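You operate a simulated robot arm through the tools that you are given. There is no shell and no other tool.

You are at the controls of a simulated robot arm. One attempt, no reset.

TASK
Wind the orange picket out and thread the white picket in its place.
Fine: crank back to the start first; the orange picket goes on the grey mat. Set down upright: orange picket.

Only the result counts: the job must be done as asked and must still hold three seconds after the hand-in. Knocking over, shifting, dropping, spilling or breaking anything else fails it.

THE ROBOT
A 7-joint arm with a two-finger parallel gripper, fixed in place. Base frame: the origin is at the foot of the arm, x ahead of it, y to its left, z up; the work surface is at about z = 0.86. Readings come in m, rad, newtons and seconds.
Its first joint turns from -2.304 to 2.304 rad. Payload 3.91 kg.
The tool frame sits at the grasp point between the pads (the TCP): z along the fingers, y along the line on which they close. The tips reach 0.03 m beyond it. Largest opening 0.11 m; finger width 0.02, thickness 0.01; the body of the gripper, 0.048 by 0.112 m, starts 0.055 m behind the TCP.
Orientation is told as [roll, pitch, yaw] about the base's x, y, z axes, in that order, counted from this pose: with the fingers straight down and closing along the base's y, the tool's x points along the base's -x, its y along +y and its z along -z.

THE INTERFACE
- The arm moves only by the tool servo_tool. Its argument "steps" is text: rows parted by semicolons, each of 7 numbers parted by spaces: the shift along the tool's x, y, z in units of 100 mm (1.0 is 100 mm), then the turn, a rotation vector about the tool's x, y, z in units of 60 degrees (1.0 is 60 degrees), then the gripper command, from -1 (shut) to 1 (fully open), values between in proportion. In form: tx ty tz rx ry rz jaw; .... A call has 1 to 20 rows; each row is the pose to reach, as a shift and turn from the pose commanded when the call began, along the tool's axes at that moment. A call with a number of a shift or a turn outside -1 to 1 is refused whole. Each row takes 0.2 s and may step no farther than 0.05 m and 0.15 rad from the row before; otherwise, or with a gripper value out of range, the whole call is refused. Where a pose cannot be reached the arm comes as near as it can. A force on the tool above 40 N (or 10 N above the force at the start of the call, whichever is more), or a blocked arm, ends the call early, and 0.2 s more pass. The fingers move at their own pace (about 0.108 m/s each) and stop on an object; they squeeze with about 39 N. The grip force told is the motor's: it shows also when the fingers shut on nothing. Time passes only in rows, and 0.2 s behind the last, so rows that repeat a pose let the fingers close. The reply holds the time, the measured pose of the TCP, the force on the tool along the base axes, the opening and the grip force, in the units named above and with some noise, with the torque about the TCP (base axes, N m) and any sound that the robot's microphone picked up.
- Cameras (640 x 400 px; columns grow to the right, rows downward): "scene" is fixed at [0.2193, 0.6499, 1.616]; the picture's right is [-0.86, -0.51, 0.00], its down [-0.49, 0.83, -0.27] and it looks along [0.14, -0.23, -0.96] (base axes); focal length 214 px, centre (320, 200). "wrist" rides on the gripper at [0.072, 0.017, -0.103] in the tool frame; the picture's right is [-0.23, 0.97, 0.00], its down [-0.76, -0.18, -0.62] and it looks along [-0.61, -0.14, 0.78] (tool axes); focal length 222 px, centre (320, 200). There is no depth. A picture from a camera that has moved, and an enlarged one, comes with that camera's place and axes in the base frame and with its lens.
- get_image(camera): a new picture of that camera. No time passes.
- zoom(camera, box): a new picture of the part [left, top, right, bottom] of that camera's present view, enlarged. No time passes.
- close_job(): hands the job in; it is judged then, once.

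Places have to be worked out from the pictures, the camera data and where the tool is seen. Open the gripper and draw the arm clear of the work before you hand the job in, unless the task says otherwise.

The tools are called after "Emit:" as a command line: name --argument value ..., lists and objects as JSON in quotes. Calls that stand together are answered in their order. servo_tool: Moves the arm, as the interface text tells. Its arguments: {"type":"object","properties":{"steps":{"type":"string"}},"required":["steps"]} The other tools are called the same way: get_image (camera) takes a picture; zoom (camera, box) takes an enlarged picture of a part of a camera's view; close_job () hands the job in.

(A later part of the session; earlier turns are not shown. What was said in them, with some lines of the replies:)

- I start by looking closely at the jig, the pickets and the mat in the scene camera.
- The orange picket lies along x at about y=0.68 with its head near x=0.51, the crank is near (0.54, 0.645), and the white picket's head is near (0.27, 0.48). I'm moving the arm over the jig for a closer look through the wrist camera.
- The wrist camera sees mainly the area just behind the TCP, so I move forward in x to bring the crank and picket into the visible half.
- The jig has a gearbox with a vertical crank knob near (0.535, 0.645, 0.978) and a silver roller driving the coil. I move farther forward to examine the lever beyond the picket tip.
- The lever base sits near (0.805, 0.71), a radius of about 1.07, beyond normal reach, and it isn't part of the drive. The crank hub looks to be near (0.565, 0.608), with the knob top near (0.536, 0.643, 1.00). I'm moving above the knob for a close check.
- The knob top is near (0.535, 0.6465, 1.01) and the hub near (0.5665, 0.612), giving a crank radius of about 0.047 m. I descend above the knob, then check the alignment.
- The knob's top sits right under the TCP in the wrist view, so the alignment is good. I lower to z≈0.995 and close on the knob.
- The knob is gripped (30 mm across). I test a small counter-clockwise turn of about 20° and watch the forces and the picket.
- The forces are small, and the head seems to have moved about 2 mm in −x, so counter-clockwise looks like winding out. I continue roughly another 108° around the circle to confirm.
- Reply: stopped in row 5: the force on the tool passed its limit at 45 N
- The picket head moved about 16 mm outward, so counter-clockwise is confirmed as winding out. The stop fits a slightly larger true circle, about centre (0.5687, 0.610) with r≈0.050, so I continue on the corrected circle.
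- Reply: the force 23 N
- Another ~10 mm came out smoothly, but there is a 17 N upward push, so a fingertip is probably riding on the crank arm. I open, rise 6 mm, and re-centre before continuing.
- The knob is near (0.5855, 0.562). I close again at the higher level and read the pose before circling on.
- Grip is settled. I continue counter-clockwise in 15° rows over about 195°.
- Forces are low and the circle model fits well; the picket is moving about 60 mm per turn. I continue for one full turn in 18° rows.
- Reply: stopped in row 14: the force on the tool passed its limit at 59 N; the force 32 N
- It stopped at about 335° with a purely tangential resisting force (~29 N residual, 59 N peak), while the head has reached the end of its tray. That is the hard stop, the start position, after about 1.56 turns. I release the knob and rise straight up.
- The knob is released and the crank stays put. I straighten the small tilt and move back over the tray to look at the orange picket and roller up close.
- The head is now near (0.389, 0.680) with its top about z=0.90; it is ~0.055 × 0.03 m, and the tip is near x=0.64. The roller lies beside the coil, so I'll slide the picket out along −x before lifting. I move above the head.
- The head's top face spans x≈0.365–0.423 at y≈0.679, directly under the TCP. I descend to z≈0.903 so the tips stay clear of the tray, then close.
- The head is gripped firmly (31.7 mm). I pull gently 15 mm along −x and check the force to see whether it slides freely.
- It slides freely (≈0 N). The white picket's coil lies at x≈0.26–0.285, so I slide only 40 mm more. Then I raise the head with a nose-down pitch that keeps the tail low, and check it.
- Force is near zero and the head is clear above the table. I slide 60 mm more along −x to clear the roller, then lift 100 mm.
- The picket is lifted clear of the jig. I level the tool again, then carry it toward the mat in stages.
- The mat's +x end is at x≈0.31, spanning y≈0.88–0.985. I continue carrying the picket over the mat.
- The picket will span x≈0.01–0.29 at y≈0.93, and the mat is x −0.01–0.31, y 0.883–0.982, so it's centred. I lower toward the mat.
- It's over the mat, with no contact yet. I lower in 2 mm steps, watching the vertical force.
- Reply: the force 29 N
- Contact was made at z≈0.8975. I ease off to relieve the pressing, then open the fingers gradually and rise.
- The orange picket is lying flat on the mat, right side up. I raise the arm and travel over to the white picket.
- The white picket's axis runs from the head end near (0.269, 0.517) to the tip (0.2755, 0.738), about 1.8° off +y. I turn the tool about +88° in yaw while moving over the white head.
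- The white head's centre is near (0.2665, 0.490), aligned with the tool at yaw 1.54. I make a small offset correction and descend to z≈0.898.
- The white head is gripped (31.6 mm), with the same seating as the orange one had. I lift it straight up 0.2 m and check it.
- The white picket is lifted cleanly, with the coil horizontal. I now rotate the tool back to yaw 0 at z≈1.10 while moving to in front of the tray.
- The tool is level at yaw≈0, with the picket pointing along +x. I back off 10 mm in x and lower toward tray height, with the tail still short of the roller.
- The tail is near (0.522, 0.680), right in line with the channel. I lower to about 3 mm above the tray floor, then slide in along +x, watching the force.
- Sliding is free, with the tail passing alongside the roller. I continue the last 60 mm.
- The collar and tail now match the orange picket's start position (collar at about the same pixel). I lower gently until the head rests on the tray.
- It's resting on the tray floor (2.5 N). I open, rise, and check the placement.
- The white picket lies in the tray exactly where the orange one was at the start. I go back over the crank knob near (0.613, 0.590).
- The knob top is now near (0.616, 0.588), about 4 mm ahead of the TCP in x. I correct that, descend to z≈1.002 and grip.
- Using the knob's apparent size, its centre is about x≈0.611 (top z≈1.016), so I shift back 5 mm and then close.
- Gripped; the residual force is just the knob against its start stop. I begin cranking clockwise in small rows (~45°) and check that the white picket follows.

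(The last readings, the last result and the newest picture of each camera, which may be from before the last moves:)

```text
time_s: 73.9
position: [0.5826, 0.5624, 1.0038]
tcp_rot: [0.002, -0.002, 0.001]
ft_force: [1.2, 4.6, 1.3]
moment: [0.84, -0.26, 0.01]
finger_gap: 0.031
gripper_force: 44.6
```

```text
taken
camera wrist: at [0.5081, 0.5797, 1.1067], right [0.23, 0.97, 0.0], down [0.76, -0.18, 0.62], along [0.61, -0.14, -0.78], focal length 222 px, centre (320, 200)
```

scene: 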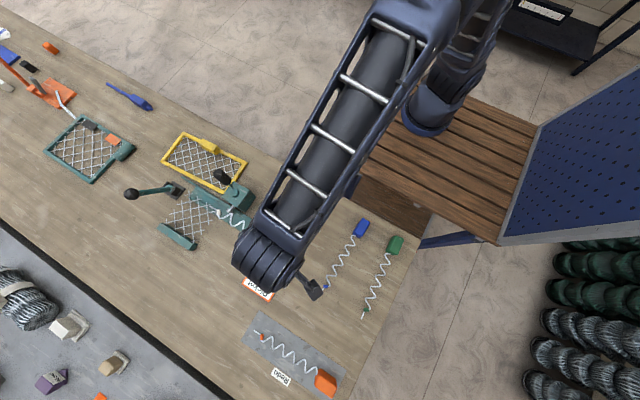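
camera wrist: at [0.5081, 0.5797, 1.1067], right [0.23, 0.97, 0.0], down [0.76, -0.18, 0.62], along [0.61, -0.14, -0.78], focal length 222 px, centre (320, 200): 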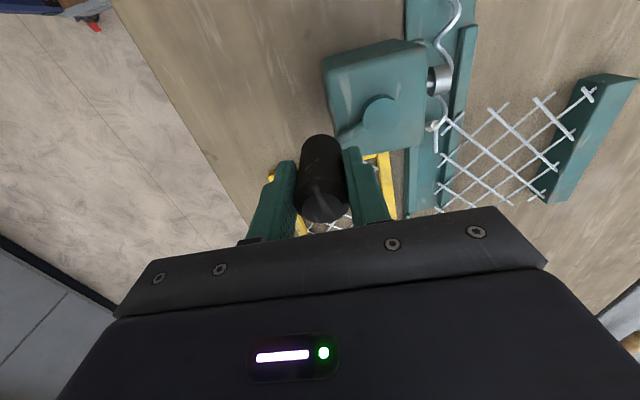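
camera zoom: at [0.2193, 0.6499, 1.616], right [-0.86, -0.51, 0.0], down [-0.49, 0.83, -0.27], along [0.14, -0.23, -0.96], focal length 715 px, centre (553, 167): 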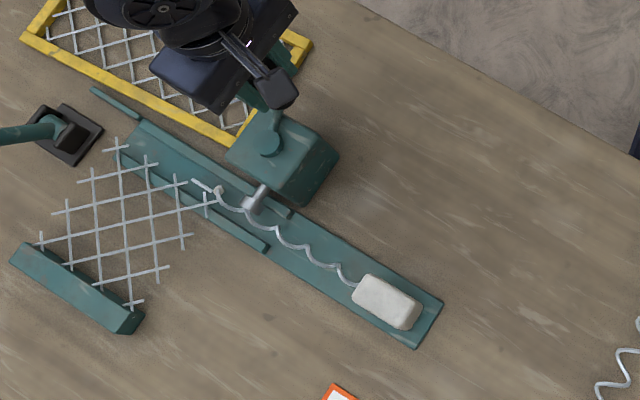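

The white picket follows inward and its coil rotates as it goes. I continue clockwise about half a turn more.

Emit:
servo_tool --steps "0.153 -0.026 0 0 0 0 -1; 0.307 -0.002 0 0 0 0 -1; 0.445 0.069 0 0 0 0 -1; 0.555 0.179 0 0 0 0 -1; 0.626 0.317 0 0 0 0 -1; 0.65 0.471 0 0 0 0 -1; 0.626 0.625 0 0 0 0 -1; 0.555 0.763 0 0 0 0 -1; 0.445 0.873 0 0 0 0 -1; 0.307 0.944 0 0 0 0 -1; 0.153 0.968 0 0 0 0 -1"

Emit:
zoom --camera "scene" --box '[180, 150, 320, 270]'

Emit:
get_image --camera "wrist"

```text
time_s: 76.3
position: [0.5688, 0.661, 1.0039]
tcp_rot: [0.001, -0.001, -0.003]
ft_force: [1.9, 16.3, 10.9]
moment: [1.04, -0.36, 0.07]
finger_gap: 0.0306
gripper_force: 45.1
```

```text
3.33 times, centred on (250, 210) of scene
camera zoom: at [0.2193, 0.6499, 1.616], right [-0.86, -0.51, 0.0], down [-0.49, 0.83, -0.27], along [0.14, -0.23, -0.96], focal length 715 px, centre (553, 167)
```

zoom: 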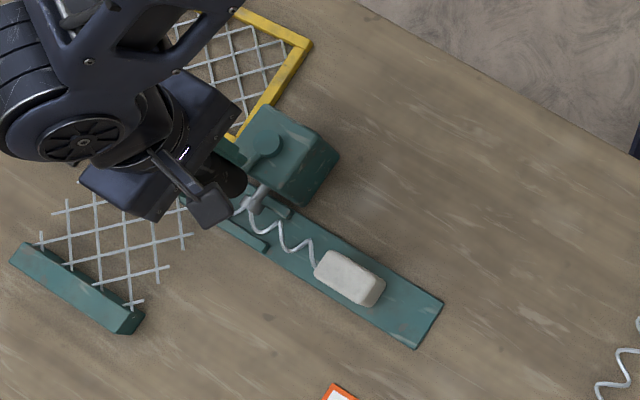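

```text
taken
camera wrist: at [0.4946, 0.6765, 1.1064], right [0.23, 0.97, 0.0], down [0.76, -0.18, 0.63], along [0.61, -0.14, -0.78], focal length 222 px, centre (320, 200)
```

wrist: 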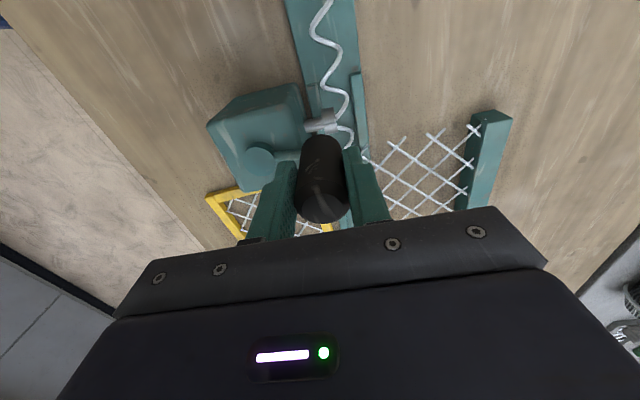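

The white head is where the orange one was at this crank angle, with modest forces. I continue clockwise another ~198° with the circle nudged slightly.

Emit:
servo_tool --steps "-0.155 -0.01 0 0 0 0 -1; -0.295 -0.081 0 0 0 0 -1; -0.406 -0.192 0 0 0 0 -1; -0.477 -0.332 0 0 0 0 -1; -0.502 -0.487 0 0 0 0 -1; -0.477 -0.642 0 0 0 0 -1; -0.406 -0.782 0 0 0 0 -1; -0.295 -0.893 0 0 0 0 -1; -0.155 -0.964 0 0 0 0 -1; 0 -0.989 0 0 0 0 -1; 0.155 -0.964 0 0 0 0 -1"

Emit:
zoom --camera "scene" --box '[180, 150, 320, 270]'

Emit:
get_image --camera "wrist"

```text
time_s: 78.7
position: [0.5514, 0.562, 1.0037]
tcp_rot: [-0.004, -0.002, 0.001]
ft_force: [1.0, -6.0, 12.6]
moment: [0.69, -0.63, -0.01]
finger_gap: 0.0307
gripper_force: 44.8
```

```text
3.33 times, centred on (250, 210) of scene
camera zoom: at [0.2193, 0.6499, 1.616], right [-0.86, -0.51, 0.0], down [-0.49, 0.83, -0.27], along [0.14, -0.23, -0.96], focal length 715 px, centre (553, 167)
```

zoom: 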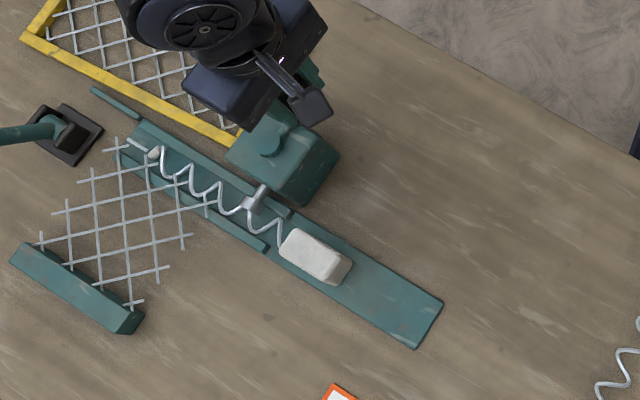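

```text
taken
camera wrist: at [0.4774, 0.5788, 1.1064], right [0.23, 0.97, 0.0], down [0.76, -0.18, 0.62], along [0.61, -0.14, -0.78], focal length 222 px, centre (320, 200)
```

wrist: 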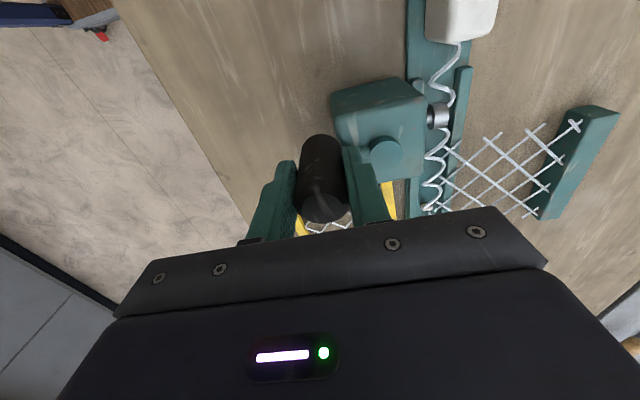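

About 120° remain to the original crank angle. I continue to roughly 142° and check.

Emit:
servo_tool --steps "0.118 0.057 0 0 0 0 -1; 0.218 0.142 0 0 0 0 -1; 0.292 0.25 0 0 0 0 -1; 0.336 0.373 0 0 0 0 -1; 0.346 0.504 0 0 0 0 -1; 0.322 0.633 0 0 0 0 -1; 0.266 0.751 0 0 0 0 -1; 0.24 0.788 0 0 0 0 -1"

Emit:
zoom --camera "scene" --box '[180, 150, 320, 270]'

Emit:
get_image --camera "wrist"

```text
time_s: 80.5
position: [0.5271, 0.6427, 1.0035]
tcp_rot: [0.0, -0.003, 0.001]
ft_force: [-11.4, 9.0, 4.1]
moment: [0.93, -0.25, 0.01]
finger_gap: 0.0307
gripper_force: 45.0
```

```text
3.33 times, centred on (250, 210) of scene
camera zoom: at [0.2193, 0.6499, 1.616], right [-0.86, -0.51, 0.0], down [-0.49, 0.83, -0.27], along [0.14, -0.23, -0.96], focal length 715 px, centre (553, 167)
```

zoom: 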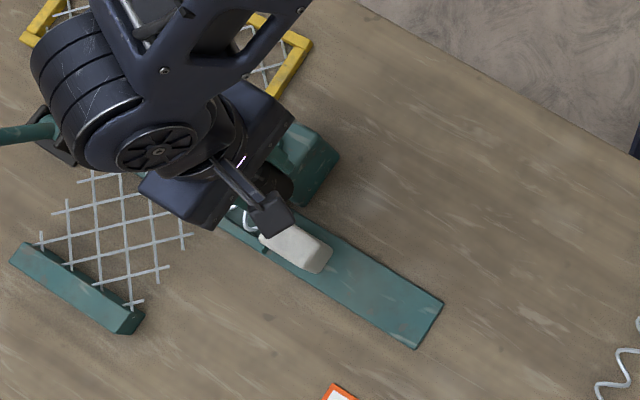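

```text
taken
camera wrist: at [0.453, 0.6593, 1.1063], right [0.23, 0.97, 0.0], down [0.76, -0.18, 0.63], along [0.61, -0.14, -0.78], focal length 222 px, centre (320, 200)
```

wrist: 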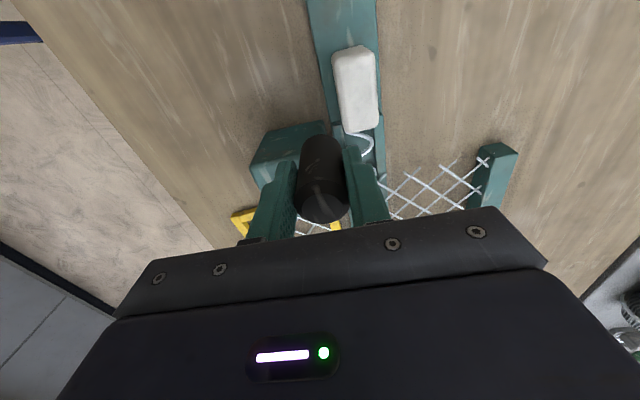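

The head is within ~3 mm of the orange picket's original position. I continue in small steps to ~132°, the original crank angle.

Emit:
servo_tool --steps "-0.021 0.039 0 0 0 0 -1; -0.053 0.07 0 0 0 0 -1; -0.053 0.07 0 0 0 0 -1"

Emit:
zoom --camera "scene" --box '[180, 150, 320, 270]'

Emit:
zoom --camera "wrist" --box '[220, 20, 480, 220]'

```text
time_s: 81.3
position: [0.5337, 0.6489, 1.004]
tcp_rot: [-0.002, -0.001, 0.0]
ft_force: [-2.0, 0.5, 8.7]
moment: [0.69, -0.16, -0.03]
finger_gap: 0.0308
gripper_force: 45.0
```

```text
3.33 times, centred on (250, 210) of scene
camera zoom: at [0.2193, 0.6499, 1.616], right [-0.86, -0.51, 0.0], down [-0.49, 0.83, -0.27], along [0.14, -0.23, -0.96], focal length 715 px, centre (553, 167)
```

zoom: 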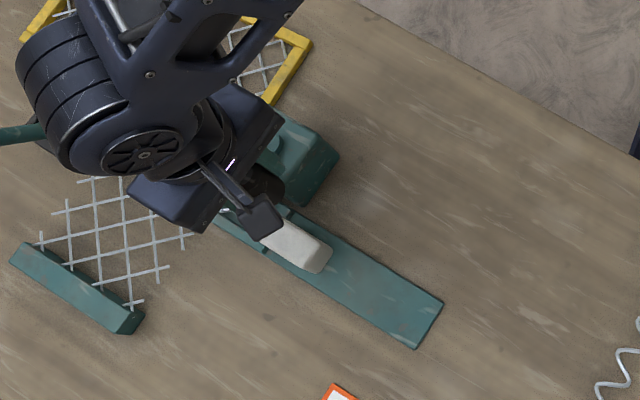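

```text
2.00 times, centred on (350, 120) of wrist
camera zoom: at [0.4589, 0.6653, 1.1063], right [0.23, 0.97, 0.0], down [0.76, -0.18, 0.63], along [0.61, -0.14, -0.78], focal length 444 px, centre (260, 360)
```

zoom: 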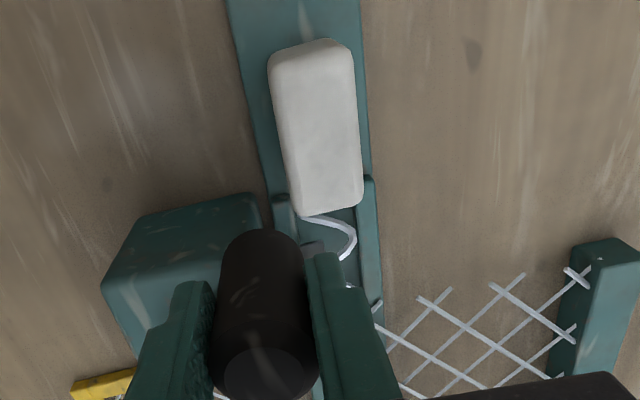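

Emit:
servo_tool --steps "-0.018 0.015 0 0 0 0 -1; -0.035 0.028 0 0 0 0 -1; -0.035 0.028 0 0 0 0 -1"

Emit:
zoom --camera "scene" --box '[180, 150, 320, 270]'

Emit:
zoom --camera "wrist" --box '[220, 20, 480, 220]'

```text
time_s: 82.1
position: [0.5366, 0.6509, 1.0032]
tcp_rot: [-0.002, -0.002, -0.001]
ft_force: [2.2, -6.3, 9.3]
moment: [0.69, -0.16, -0.02]
finger_gap: 0.0306
gripper_force: 45.2
```

```text
3.33 times, centred on (250, 210) of scene
camera zoom: at [0.2193, 0.6499, 1.616], right [-0.86, -0.51, 0.0], down [-0.49, 0.83, -0.27], along [0.14, -0.23, -0.96], focal length 715 px, centre (553, 167)
```

zoom: 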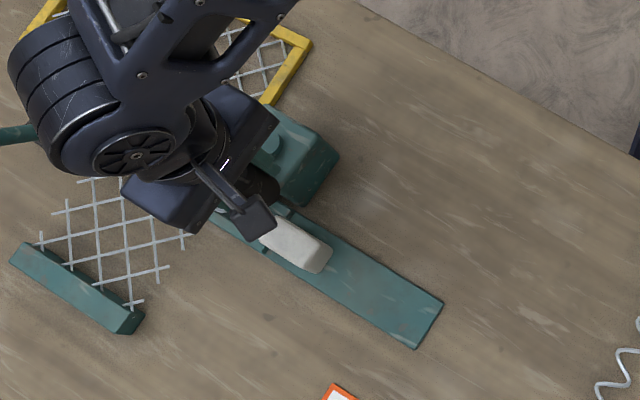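

```text
2.00 times, centred on (350, 120) of wrist
camera zoom: at [0.4626, 0.668, 1.1063], right [0.23, 0.97, 0.0], down [0.76, -0.18, 0.62], along [0.61, -0.14, -0.78], focal length 444 px, centre (260, 360)
```

zoom: 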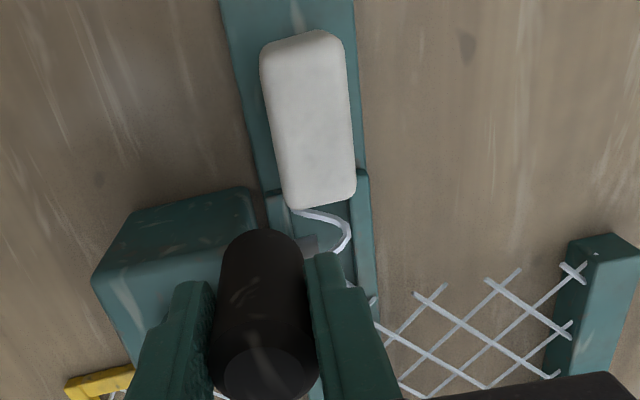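

The head sits at the orange picket's original position within ~1–2 mm. I nudge a few more degrees to see whether there is an end stop.

Emit:
servo_tool --steps "-0.018 0.013 0 0 0 0 -1; -0.037 0.025 0 0 0 0 -1; -0.037 0.025 0 0 0 0 -1"

Emit:
servo_tool --steps "-0.02 0.012 0 0 0 0 -1; -0.039 0.022 0 0 0 0 -1; -0.039 0.022 0 0 0 0 -1"

Emit:
zoom --camera "wrist" --box '[220, 20, 480, 220]'

```text
time_s: 82.9
position: [0.5397, 0.6538, 1.0036]
tcp_rot: [-0.001, -0.001, -0.001]
ft_force: [5.1, -11.9, 13.6]
moment: [0.61, -0.17, -0.08]
finger_gap: 0.0306
gripper_force: 44.7
```

```text
time_s: 83.7
position: [0.544, 0.6563, 1.0041]
tcp_rot: [0.0, -0.004, 0.001]
ft_force: [7.5, -20.6, 16.2]
moment: [0.53, -0.27, -0.09]
finger_gap: 0.0308
gripper_force: 45.0
```

```text
2.00 times, centred on (350, 120) of wrist
camera zoom: at [0.4702, 0.6723, 1.1063], right [0.23, 0.97, 0.0], down [0.76, -0.18, 0.62], along [0.61, -0.14, -0.78], focal length 444 px, centre (260, 360)
```

zoom: 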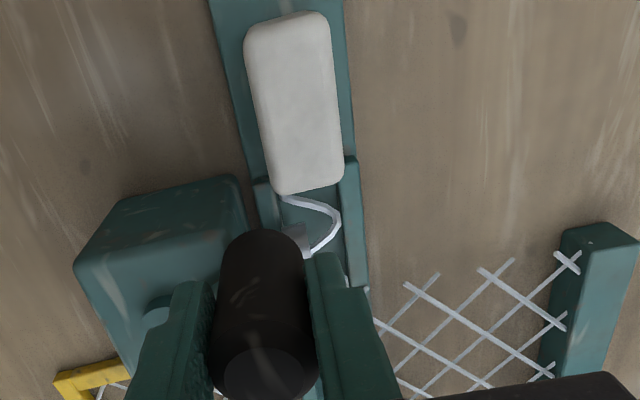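

No end stop yet at ~118°, and the extra radial force just shows my circle was slightly large there. I relax, release the knob and rise to compare the white tip and head with the original picture.

Emit:
servo_tool --steps "-0.008 -0.015 0 0 0 0 -1; -0.008 -0.015 0 0 0 0 -1; -0.008 -0.015 0 0 0 0 -0.4; -0.008 -0.015 0 0 0 0 0; -0.008 -0.015 0 0 0 0 0"

Emit:
servo_tool --steps "0 0 -0.2 0 0 0 0; 0 0 -0.5 0 0 0 0; 0 0 -0.9 0 0 0 0; 0 0 -1 0 0 0 0"

Emit:
servo_tool --steps "0.2 -0.3 -0.2 0 0 0 0; 0.4 -0.6 -0.4 0 0 0 0; 0.6 -0.9 -0.6 0 0 0 0; 0.6 -1 -0.6 0 0 0 0"

Emit:
servo_tool --steps "0.3 -0.3 0 0 0 0 0; 0.6 -0.6 0 0 0 0 0; 0.8 -0.9 0 0 0 0 0; 0.8 -1 0 0 0 0 0"

Emit:
zoom --camera "scene" --box '[110, 120, 310, 260]'

Emit:
get_image --camera "scene"

```text
time_s: 84.9
position: [0.5444, 0.655, 1.0034]
tcp_rot: [-0.002, -0.002, 0.0]
ft_force: [-0.9, -0.1, -0.3]
moment: [0.03, 0.03, 0.01]
finger_gap: 0.0552
gripper_force: 0.1
```

```text
time_s: 85.9
position: [0.5446, 0.6552, 1.1041]
tcp_rot: [-0.002, -0.003, 0.0]
ft_force: [0.5, 0.5, -0.1]
moment: [0.01, -0.02, 0.01]
finger_gap: 0.055
gripper_force: 0.0
```

```text
time_s: 86.9
position: [0.4839, 0.555, 1.1634]
tcp_rot: [-0.002, -0.001, -0.001]
ft_force: [0.2, 0.0, -0.2]
moment: [-0.01, 0.0, 0.02]
finger_gap: 0.055
gripper_force: 0.1
```

```text
time_s: 87.9
position: [0.4031, 0.4534, 1.1643]
tcp_rot: [-0.002, -0.003, -0.001]
ft_force: [0.4, 0.4, 0.2]
moment: [-0.04, 0.01, -0.01]
finger_gap: 0.055
gripper_force: 0.1
```

```text
2.86 times, centred on (210, 190) of scene
camera zoom: at [0.2193, 0.6499, 1.616], right [-0.86, -0.51, 0.0], down [-0.49, 0.83, -0.27], along [0.14, -0.23, -0.96], focal length 613 px, centre (634, 229)
```

zoom: 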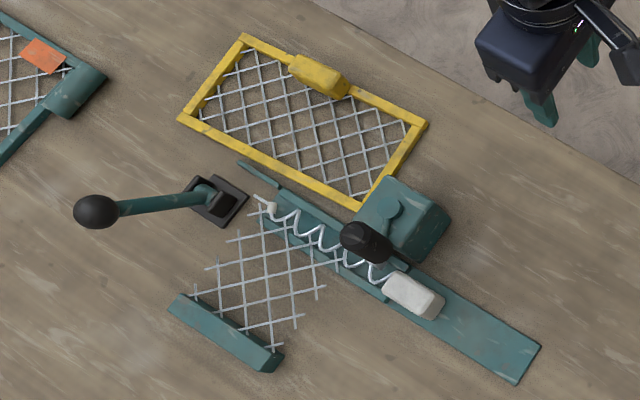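

```text
taken
```

scene: 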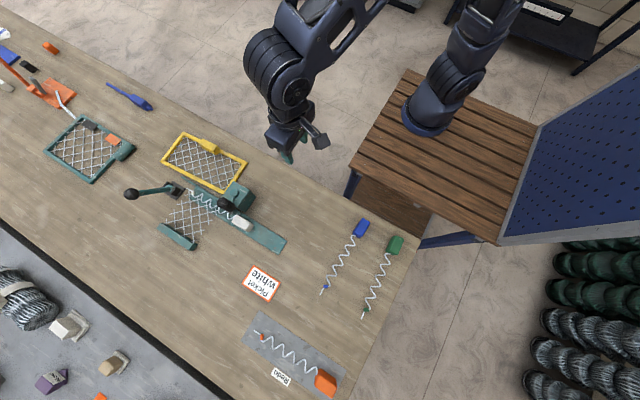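

The white head and tip match the orange picket's original pixels within about 2 px. For a finer comparison, I return to the wrist pose of my first close-up (0.5504, 0.6934, 1.1563) and take the same zooms.

Emit:
servo_tool --steps "-0.2 0.3 0 0 0 0 1; -0.4 0.6 0 0 0 0 1; -0.5 0.9 0 0 0 0 1; -0.5 1 0 0 0 0 1"

Emit:
servo_tool --steps "-0.3 0.3 0 0 0 0 1; -0.6 0.6 0.03 0 0 0 1; -0.9 0.9 0.07 0 0 0 1; -0.97 1 0.07 0 0 0 1"

Emit:
servo_tool --steps "0 0.2 0 0 0 0 1; 0 0.4 0 0 0 0 1; 0 0.4 0 0 0 0 1; 0 0.4 0 0 0 0 1"

Emit:
zoom --camera "wrist" --box '[220, 0, 480, 210]'

Emit:
zoom --camera "wrist" --box '[260, 60, 350, 130]'

Emit:
zoom --camera "wrist" --box '[310, 150, 390, 215]'

```text
time_s: 88.9
position: [0.4545, 0.5557, 1.1641]
tcp_rot: [-0.002, -0.001, 0.001]
ft_force: [-0.7, 0.3, 0.4]
moment: [-0.01, -0.01, 0.01]
finger_gap: 0.11
gripper_force: 0.1
```

```text
time_s: 89.9
position: [0.5516, 0.6548, 1.1571]
tcp_rot: [-0.002, -0.002, 0.001]
ft_force: [0.4, -0.1, 0.7]
moment: [-0.02, -0.01, 0.0]
finger_gap: 0.1101
gripper_force: 0.1
```

```text
time_s: 90.9
position: [0.5495, 0.6956, 1.1554]
tcp_rot: [-0.003, -0.001, -0.001]
ft_force: [0.9, -0.3, 0.7]
moment: [0.03, 0.02, 0.01]
finger_gap: 0.1102
gripper_force: 0.0
```

```text
1.90 times, centred on (350, 105) of wrist
camera zoom: at [0.4771, 0.7122, 1.2586], right [0.23, 0.97, 0.0], down [0.76, -0.18, 0.62], along [0.61, -0.14, -0.78], focal length 423 px, centre (263, 381)
```

zoom: 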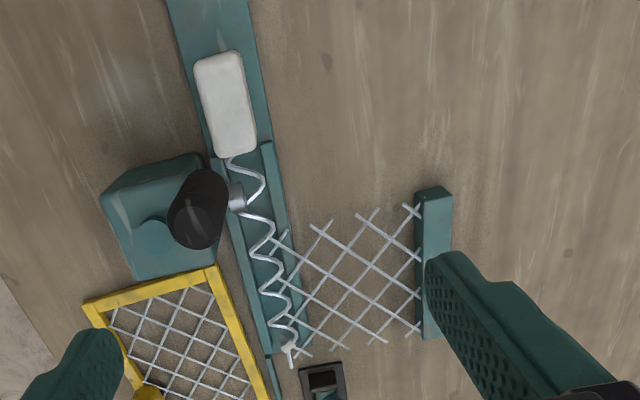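

```text
5.71 times, centred on (305, 95) of wrist
camera zoom: at [0.4771, 0.7122, 1.2586], right [0.23, 0.97, 0.0], down [0.76, -0.18, 0.62], along [0.61, -0.14, -0.78], focal length 1269 px, centre (406, 800)
```

zoom: 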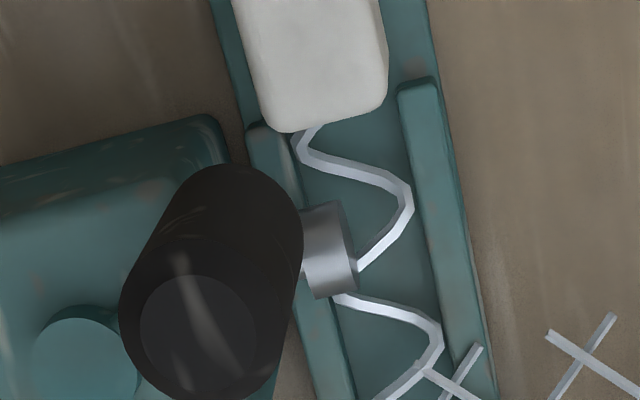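

```text
6.15 times, centred on (350, 182) of wrist
camera zoom: at [0.4771, 0.7122, 1.2586], right [0.23, 0.97, 0.0], down [0.76, -0.18, 0.62], along [0.61, -0.14, -0.78], focal length 1367 px, centre (135, 308)
```

zoom: 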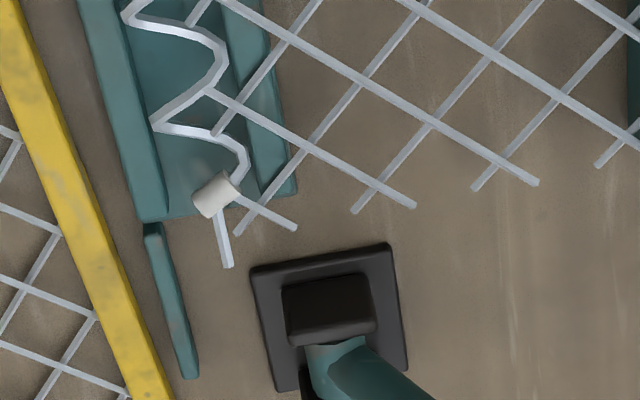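

Against fixed references, the white picket is ~1.5–2.5 mm short of the orange's original depth, even though the crank is slightly past its original angle. I regrip the knob at (0.5446, 0.655) and crank a little further, to the end stop if there is one.

Emit:
servo_tool --steps "0.05 -0.2 0.1 0 0 0 1; 0.05 -0.4 0.4 0 0 0 1; 0.05 -0.404 0.8 0 0 0 1; 0.05 -0.404 0.9 0 0 0 1; 0.05 -0.404 0.9 0 0 0 1"

Emit:
zoom --camera "wrist" --box '[240, 60, 400, 220]'

```text
time_s: 92.1
position: [0.5465, 0.6547, 1.0652]
tcp_rot: [-0.003, -0.001, 0.0]
ft_force: [0.3, -0.7, 0.3]
moment: [-0.01, 0.03, 0.03]
finger_gap: 0.1098
gripper_force: 0.0
```

```text
2.50 times, centred on (320, 140) of wrist
camera zoom: at [0.4721, 0.6712, 1.1685], right [0.23, 0.97, 0.0], down [0.76, -0.18, 0.62], along [0.61, -0.14, -0.78], focal length 555 px, centre (320, 350)
```

zoom: 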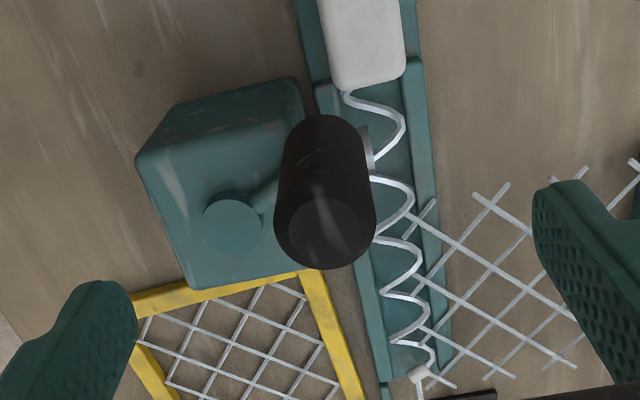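

Emit:
servo_tool --steps "0.01 0.01 0.25 0 0 0 1; 0.01 0.01 0.5 0 0 0 1; 0.01 0.01 0.61 0 0 0 1; 0.01 0.01 0.61 0 0 0 0; 0.01 0.01 0.61 0 0 0 -1; 0.01 0.01 0.61 0 0 0 -1; 0.01 0.01 0.61 0 0 0 -1"

Emit:
zoom --camera "wrist" --box '[220, 20, 480, 220]'

```text
time_s: 93.7
position: [0.5452, 0.656, 1.0054]
tcp_rot: [0.0, -0.003, 0.001]
ft_force: [0.7, -1.7, -2.6]
moment: [0.08, -0.06, -0.03]
finger_gap: 0.0302
gripper_force: 45.0
```

```text
2.00 times, centred on (350, 120) of wrist
camera zoom: at [0.4719, 0.6725, 1.1077], right [0.23, 0.97, 0.0], down [0.76, -0.18, 0.62], along [0.61, -0.14, -0.78], focal length 444 px, centre (260, 360)
```

zoom: 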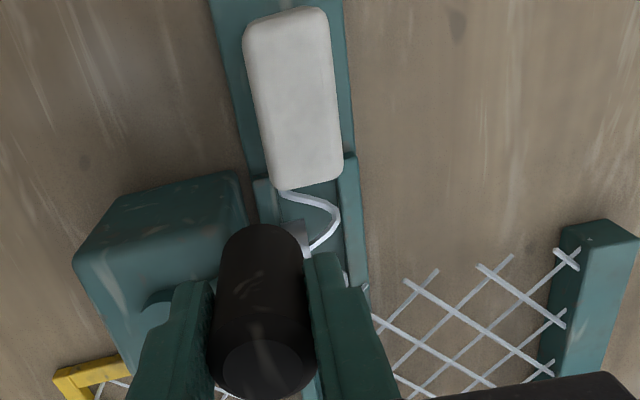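

Gripped with low force. I crank about 10° more clockwise and look at force and picket movement.

Emit:
servo_tool --steps "-0.02 0.008 0 0 0 0 -1; -0.04 0.016 0 0 0 0 -1; -0.061 0.022 0 0 0 0 -1; -0.082 0.028 0 0 0 0 -1; -0.082 0.028 0 0 0 0 -1"

Emit:
zoom --camera "wrist" --box '[220, 20, 480, 220]'

Emit:
zoom --camera "scene" --box '[180, 150, 320, 270]'

```text
time_s: 94.9
position: [0.5547, 0.6574, 1.0054]
tcp_rot: [-0.002, -0.002, -0.001]
ft_force: [-0.7, -4.3, -8.2]
moment: [0.08, 0.3, -0.02]
finger_gap: 0.0302
gripper_force: 44.8
```

```text
2.00 times, centred on (350, 120) of wrist
camera zoom: at [0.48, 0.6753, 1.1078], right [0.23, 0.97, 0.0], down [0.76, -0.18, 0.62], along [0.61, -0.14, -0.78], focal length 444 px, centre (260, 360)
```

zoom: 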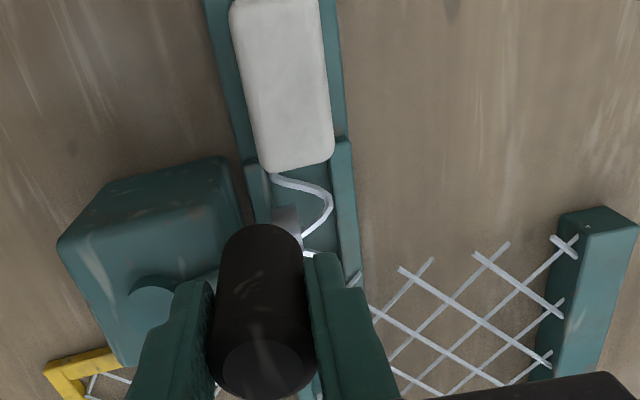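

```text
3.33 times, centred on (250, 210) of scene
camera zoom: at [0.2193, 0.6499, 1.616], right [-0.86, -0.51, 0.0], down [-0.49, 0.83, -0.27], along [0.14, -0.23, -0.96], focal length 715 px, centre (553, 167)
```

zoom: 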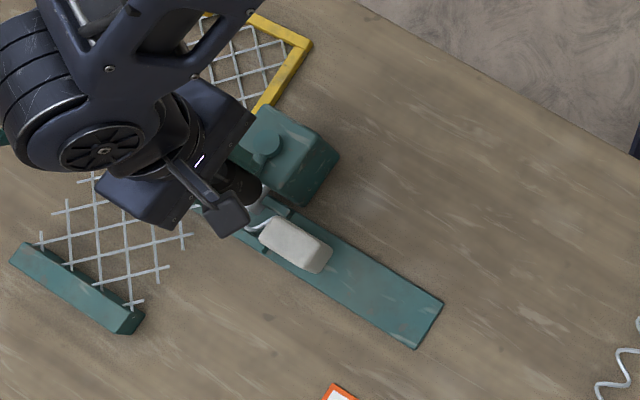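

The picket no longer advances as the crank turns, with low forces, so the white picket is fully threaded at its seat. I release the knob, rise and retreat clear.

Emit:
servo_tool --steps "-0.082 0.028 0 0 0 0 -0.4; 0 0 0 0 0 0 0; 0 0 0 0 0 0 0"

```text
time_s: 95.7
position: [0.5525, 0.6597, 1.005]
tcp_rot: [-0.002, -0.002, 0.0]
ft_force: [0.3, 0.1, 0.5]
moment: [0.02, -0.01, -0.01]
finger_gap: 0.0548
gripper_force: 0.1
```

Emit:
servo_tool --steps "0 0 -0.2 0 0 0 0; 0 0 -0.5 0 0 0 0; 0 0 -0.9 0 0 0 0; 0 0 -1 0 0 0 0"

Emit:
servo_tool --steps "0 0.2 -0.2 0 0 0 0.5; 0 0.35 -0.4 0 0 0 1; 0 0.35 -0.52 0 0 0 1; 0 0.35 -0.52 0 0 0 1"

Emit:
zoom --camera "wrist" --box '[220, 0, 480, 210]'

Emit:
zoom --camera "wrist" --box '[260, 60, 350, 130]'

Emit:
zoom --camera "wrist" --box '[310, 150, 390, 215]'

```text
time_s: 96.7
position: [0.5536, 0.6594, 1.1043]
tcp_rot: [-0.003, -0.002, 0.0]
ft_force: [0.2, 0.7, -0.1]
moment: [-0.02, 0.03, 0.0]
finger_gap: 0.055
gripper_force: 0.0
```

```text
time_s: 97.7
position: [0.5532, 0.6928, 1.1564]
tcp_rot: [-0.003, -0.002, 0.001]
ft_force: [-0.2, 0.2, 0.1]
moment: [0.0, 0.0, 0.04]
finger_gap: 0.1099
gripper_force: 0.1
```

```text
1.90 times, centred on (350, 105) of wrist
camera zoom: at [0.4796, 0.7102, 1.2597], right [0.23, 0.97, 0.0], down [0.76, -0.18, 0.62], along [0.61, -0.14, -0.78], focal length 423 px, centre (263, 381)
```

zoom: 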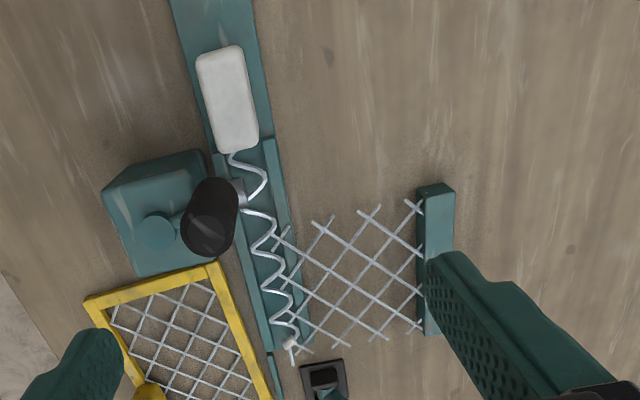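

```text
5.71 times, centred on (305, 95) of wrist
camera zoom: at [0.4796, 0.7102, 1.2597], right [0.23, 0.97, 0.0], down [0.76, -0.18, 0.62], along [0.61, -0.14, -0.78], focal length 1269 px, centre (406, 800)
```

zoom: 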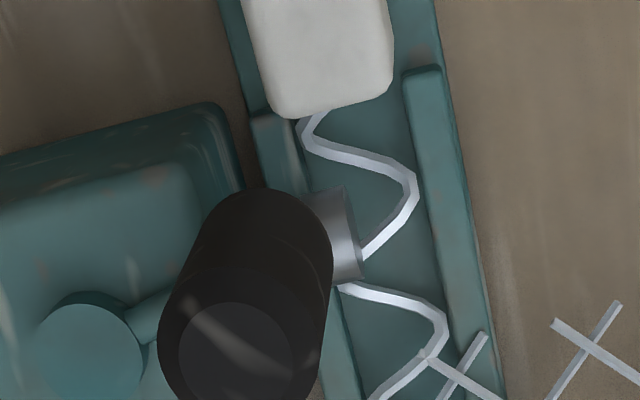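

```text
6.15 times, centred on (350, 182) of wrist
camera zoom: at [0.4796, 0.7102, 1.2597], right [0.23, 0.97, 0.0], down [0.76, -0.18, 0.62], along [0.61, -0.14, -0.78], focal length 1367 px, centre (135, 308)
```

zoom: 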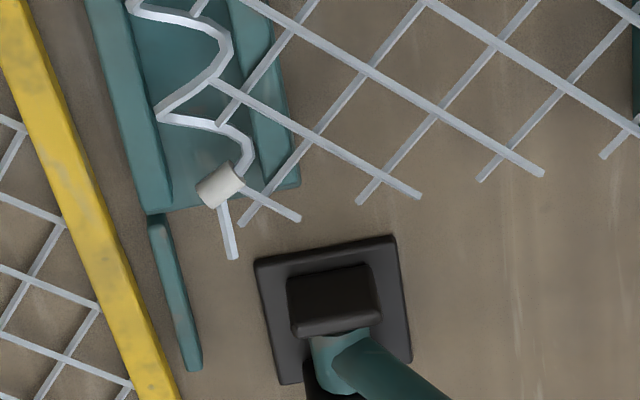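

The picket didn't move with the extra crank turn, so it's seated at its end, within ~1 mm of the orange's original depth. I now withdraw the arm with the gripper open and do a final overall check.

Emit:
servo_tool --steps "0.3 -0.3 -0.3 0 0 0 1; 0.6 -0.6 -0.6 0 0 0 1; 0.9 -0.9 -0.8 0 0 0 1; 1 -1 -0.8 0 0 0 1"

Emit:
servo_tool --steps "0.3 -0.3 0 0 0 0 1; 0.6 -0.6 0 0 0 0 1; 0.9 -0.9 0 0 0 0 1; 1 -1 0 0 0 0 1; 1 -1 0 0 0 0 1"

Emit:
get_image --camera "scene"

Emit:
zoom --camera "scene" --box '[110, 120, 310, 260]'

Emit:
zoom --camera "scene" --box '[220, 200, 420, 400]'

```text
refused: row 1 steps farther than a row can; nothing moved
```

```text
time_s: 98.9
position: [0.453, 0.5928, 1.1585]
tcp_rot: [-0.003, 0.0, 0.0]
ft_force: [-0.3, -0.2, 0.4]
moment: [0.0, -0.03, -0.02]
finger_gap: 0.1098
gripper_force: 0.0
```

```text
taken
```

scene: 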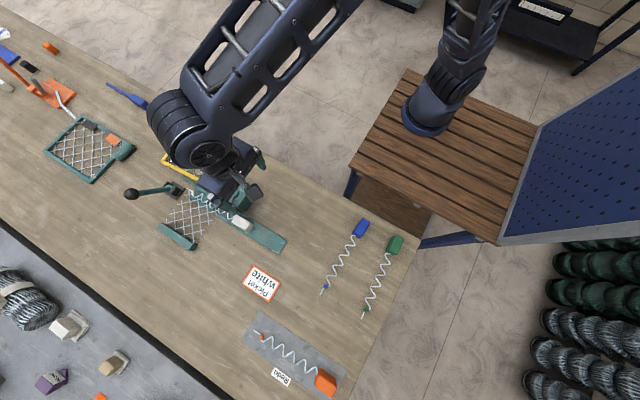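

```text
2.86 times, centred on (210, 190) of scene
camera zoom: at [0.2193, 0.6499, 1.616], right [-0.86, -0.51, 0.0], down [-0.49, 0.83, -0.27], along [0.14, -0.23, -0.96], focal length 613 px, centre (634, 229)
```

zoom: 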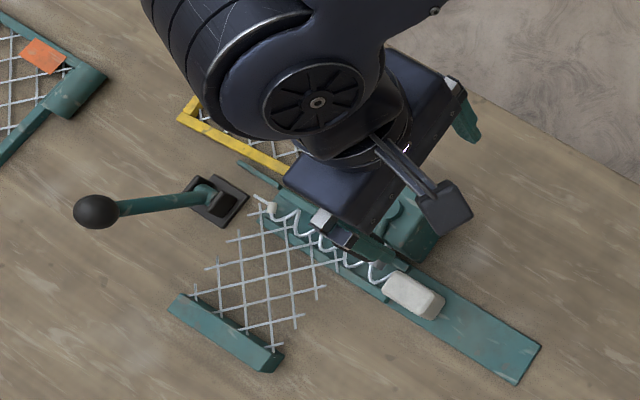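

```text
2.00 times, centred on (320, 300) of scene
camera zoom: at [0.2193, 0.6499, 1.616], right [-0.86, -0.51, 0.0], down [-0.49, 0.83, -0.27], along [0.14, -0.23, -0.96], focal length 429 px, centre (320, 0)
```

zoom: 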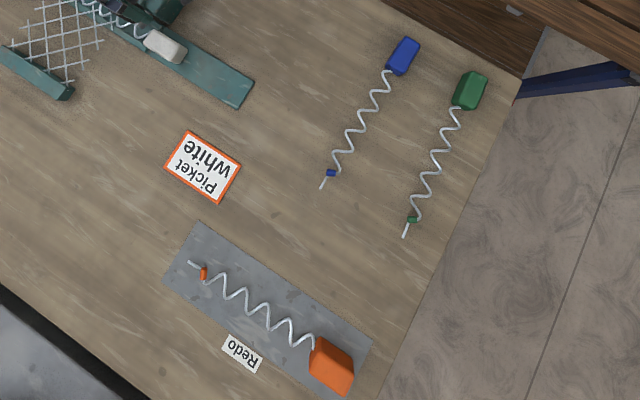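

All is in order; one retreat call was refused for step length, so I finish withdrawing the arm to a clear high position near its start.

Emit:
servo_tool --steps "0.25 -0.25 -0.2 0 0 0 1; 0.5 -0.5 -0.4 0 0 0 1; 0.75 -0.75 -0.6 0 0 0 1; 1 -1 -0.8 0 0 0 1; 1 -1 -0.8 0 0 0 1"

Emit:
servo_tool --steps "0 -0.25 -0.1 0 0 0 1; 0 -0.5 -0.2 0 0 0 1; 0 -0.7 -0.3 0 0 0 1; 0 -0.7 -0.3 0 0 0 1"

Emit:
get_image --camera "scene"

Emit:
zoom --camera "scene" --box '[110, 120, 310, 260]'

```text
time_s: 100.1
position: [0.3533, 0.4942, 1.2378]
tcp_rot: [-0.002, -0.003, -0.003]
ft_force: [0.2, 0.3, 0.1]
moment: [0.0, 0.04, -0.02]
finger_gap: 0.11
gripper_force: 0.1
```

```text
time_s: 101.1
position: [0.3536, 0.4243, 1.2684]
tcp_rot: [-0.003, -0.002, 0.001]
ft_force: [-0.9, -0.2, -0.4]
moment: [-0.03, -0.04, 0.03]
finger_gap: 0.11
gripper_force: 0.1
```

```text
taken
```

scene: 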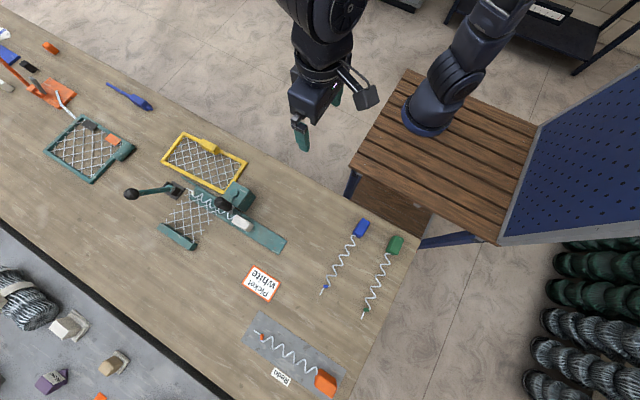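

```text
2.86 times, centred on (210, 190) of scene
camera zoom: at [0.2193, 0.6499, 1.616], right [-0.86, -0.51, 0.0], down [-0.49, 0.83, -0.27], along [0.14, -0.23, -0.96], focal length 613 px, centre (634, 229)
```

zoom: 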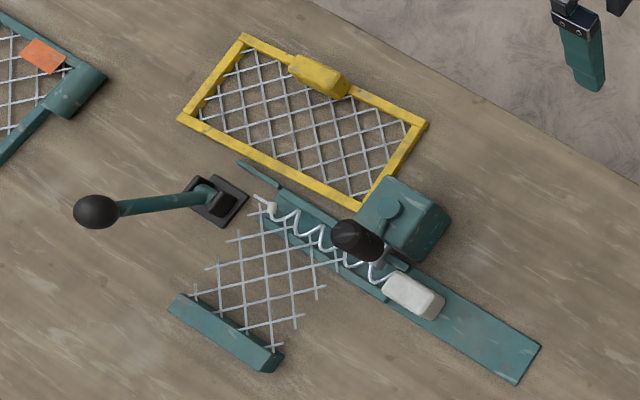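

The white picket is threaded through the mesh at the orange one's old place, and the orange picket lies flat and upright on the grey mat. Nothing else has moved and the arm is clear with the gripper open, so I hand the job in.

Emit:
close_job

```text
The job is handed in.
```

The orange picket is wound out and lying right side up on the grey mat. The white picket is threaded into the mesh in its place. The job is handed in; I don't have the verdict.

- **Crank:** I wound it back to its hard stop (about 1.6 turns) before taking the orange picket out. Then I wound it forward to thread the white one in.
- **White picket depth:** it stopped moving near the end even as the crank kept turning, so I took it as fully seated. It sits about 1–2 mm short of where the orange picket started.
- **Crank angle:** the knob finished roughly 30° past its original position, and I left it there because turning back could have unwound the white picket.
- **Upright:** I took "upright" to mean lying flat with the head's top side up, as the pickets lay before, not standing on end.

Nothing else moved in the final pictures, and the arm is clear with the gripper open.
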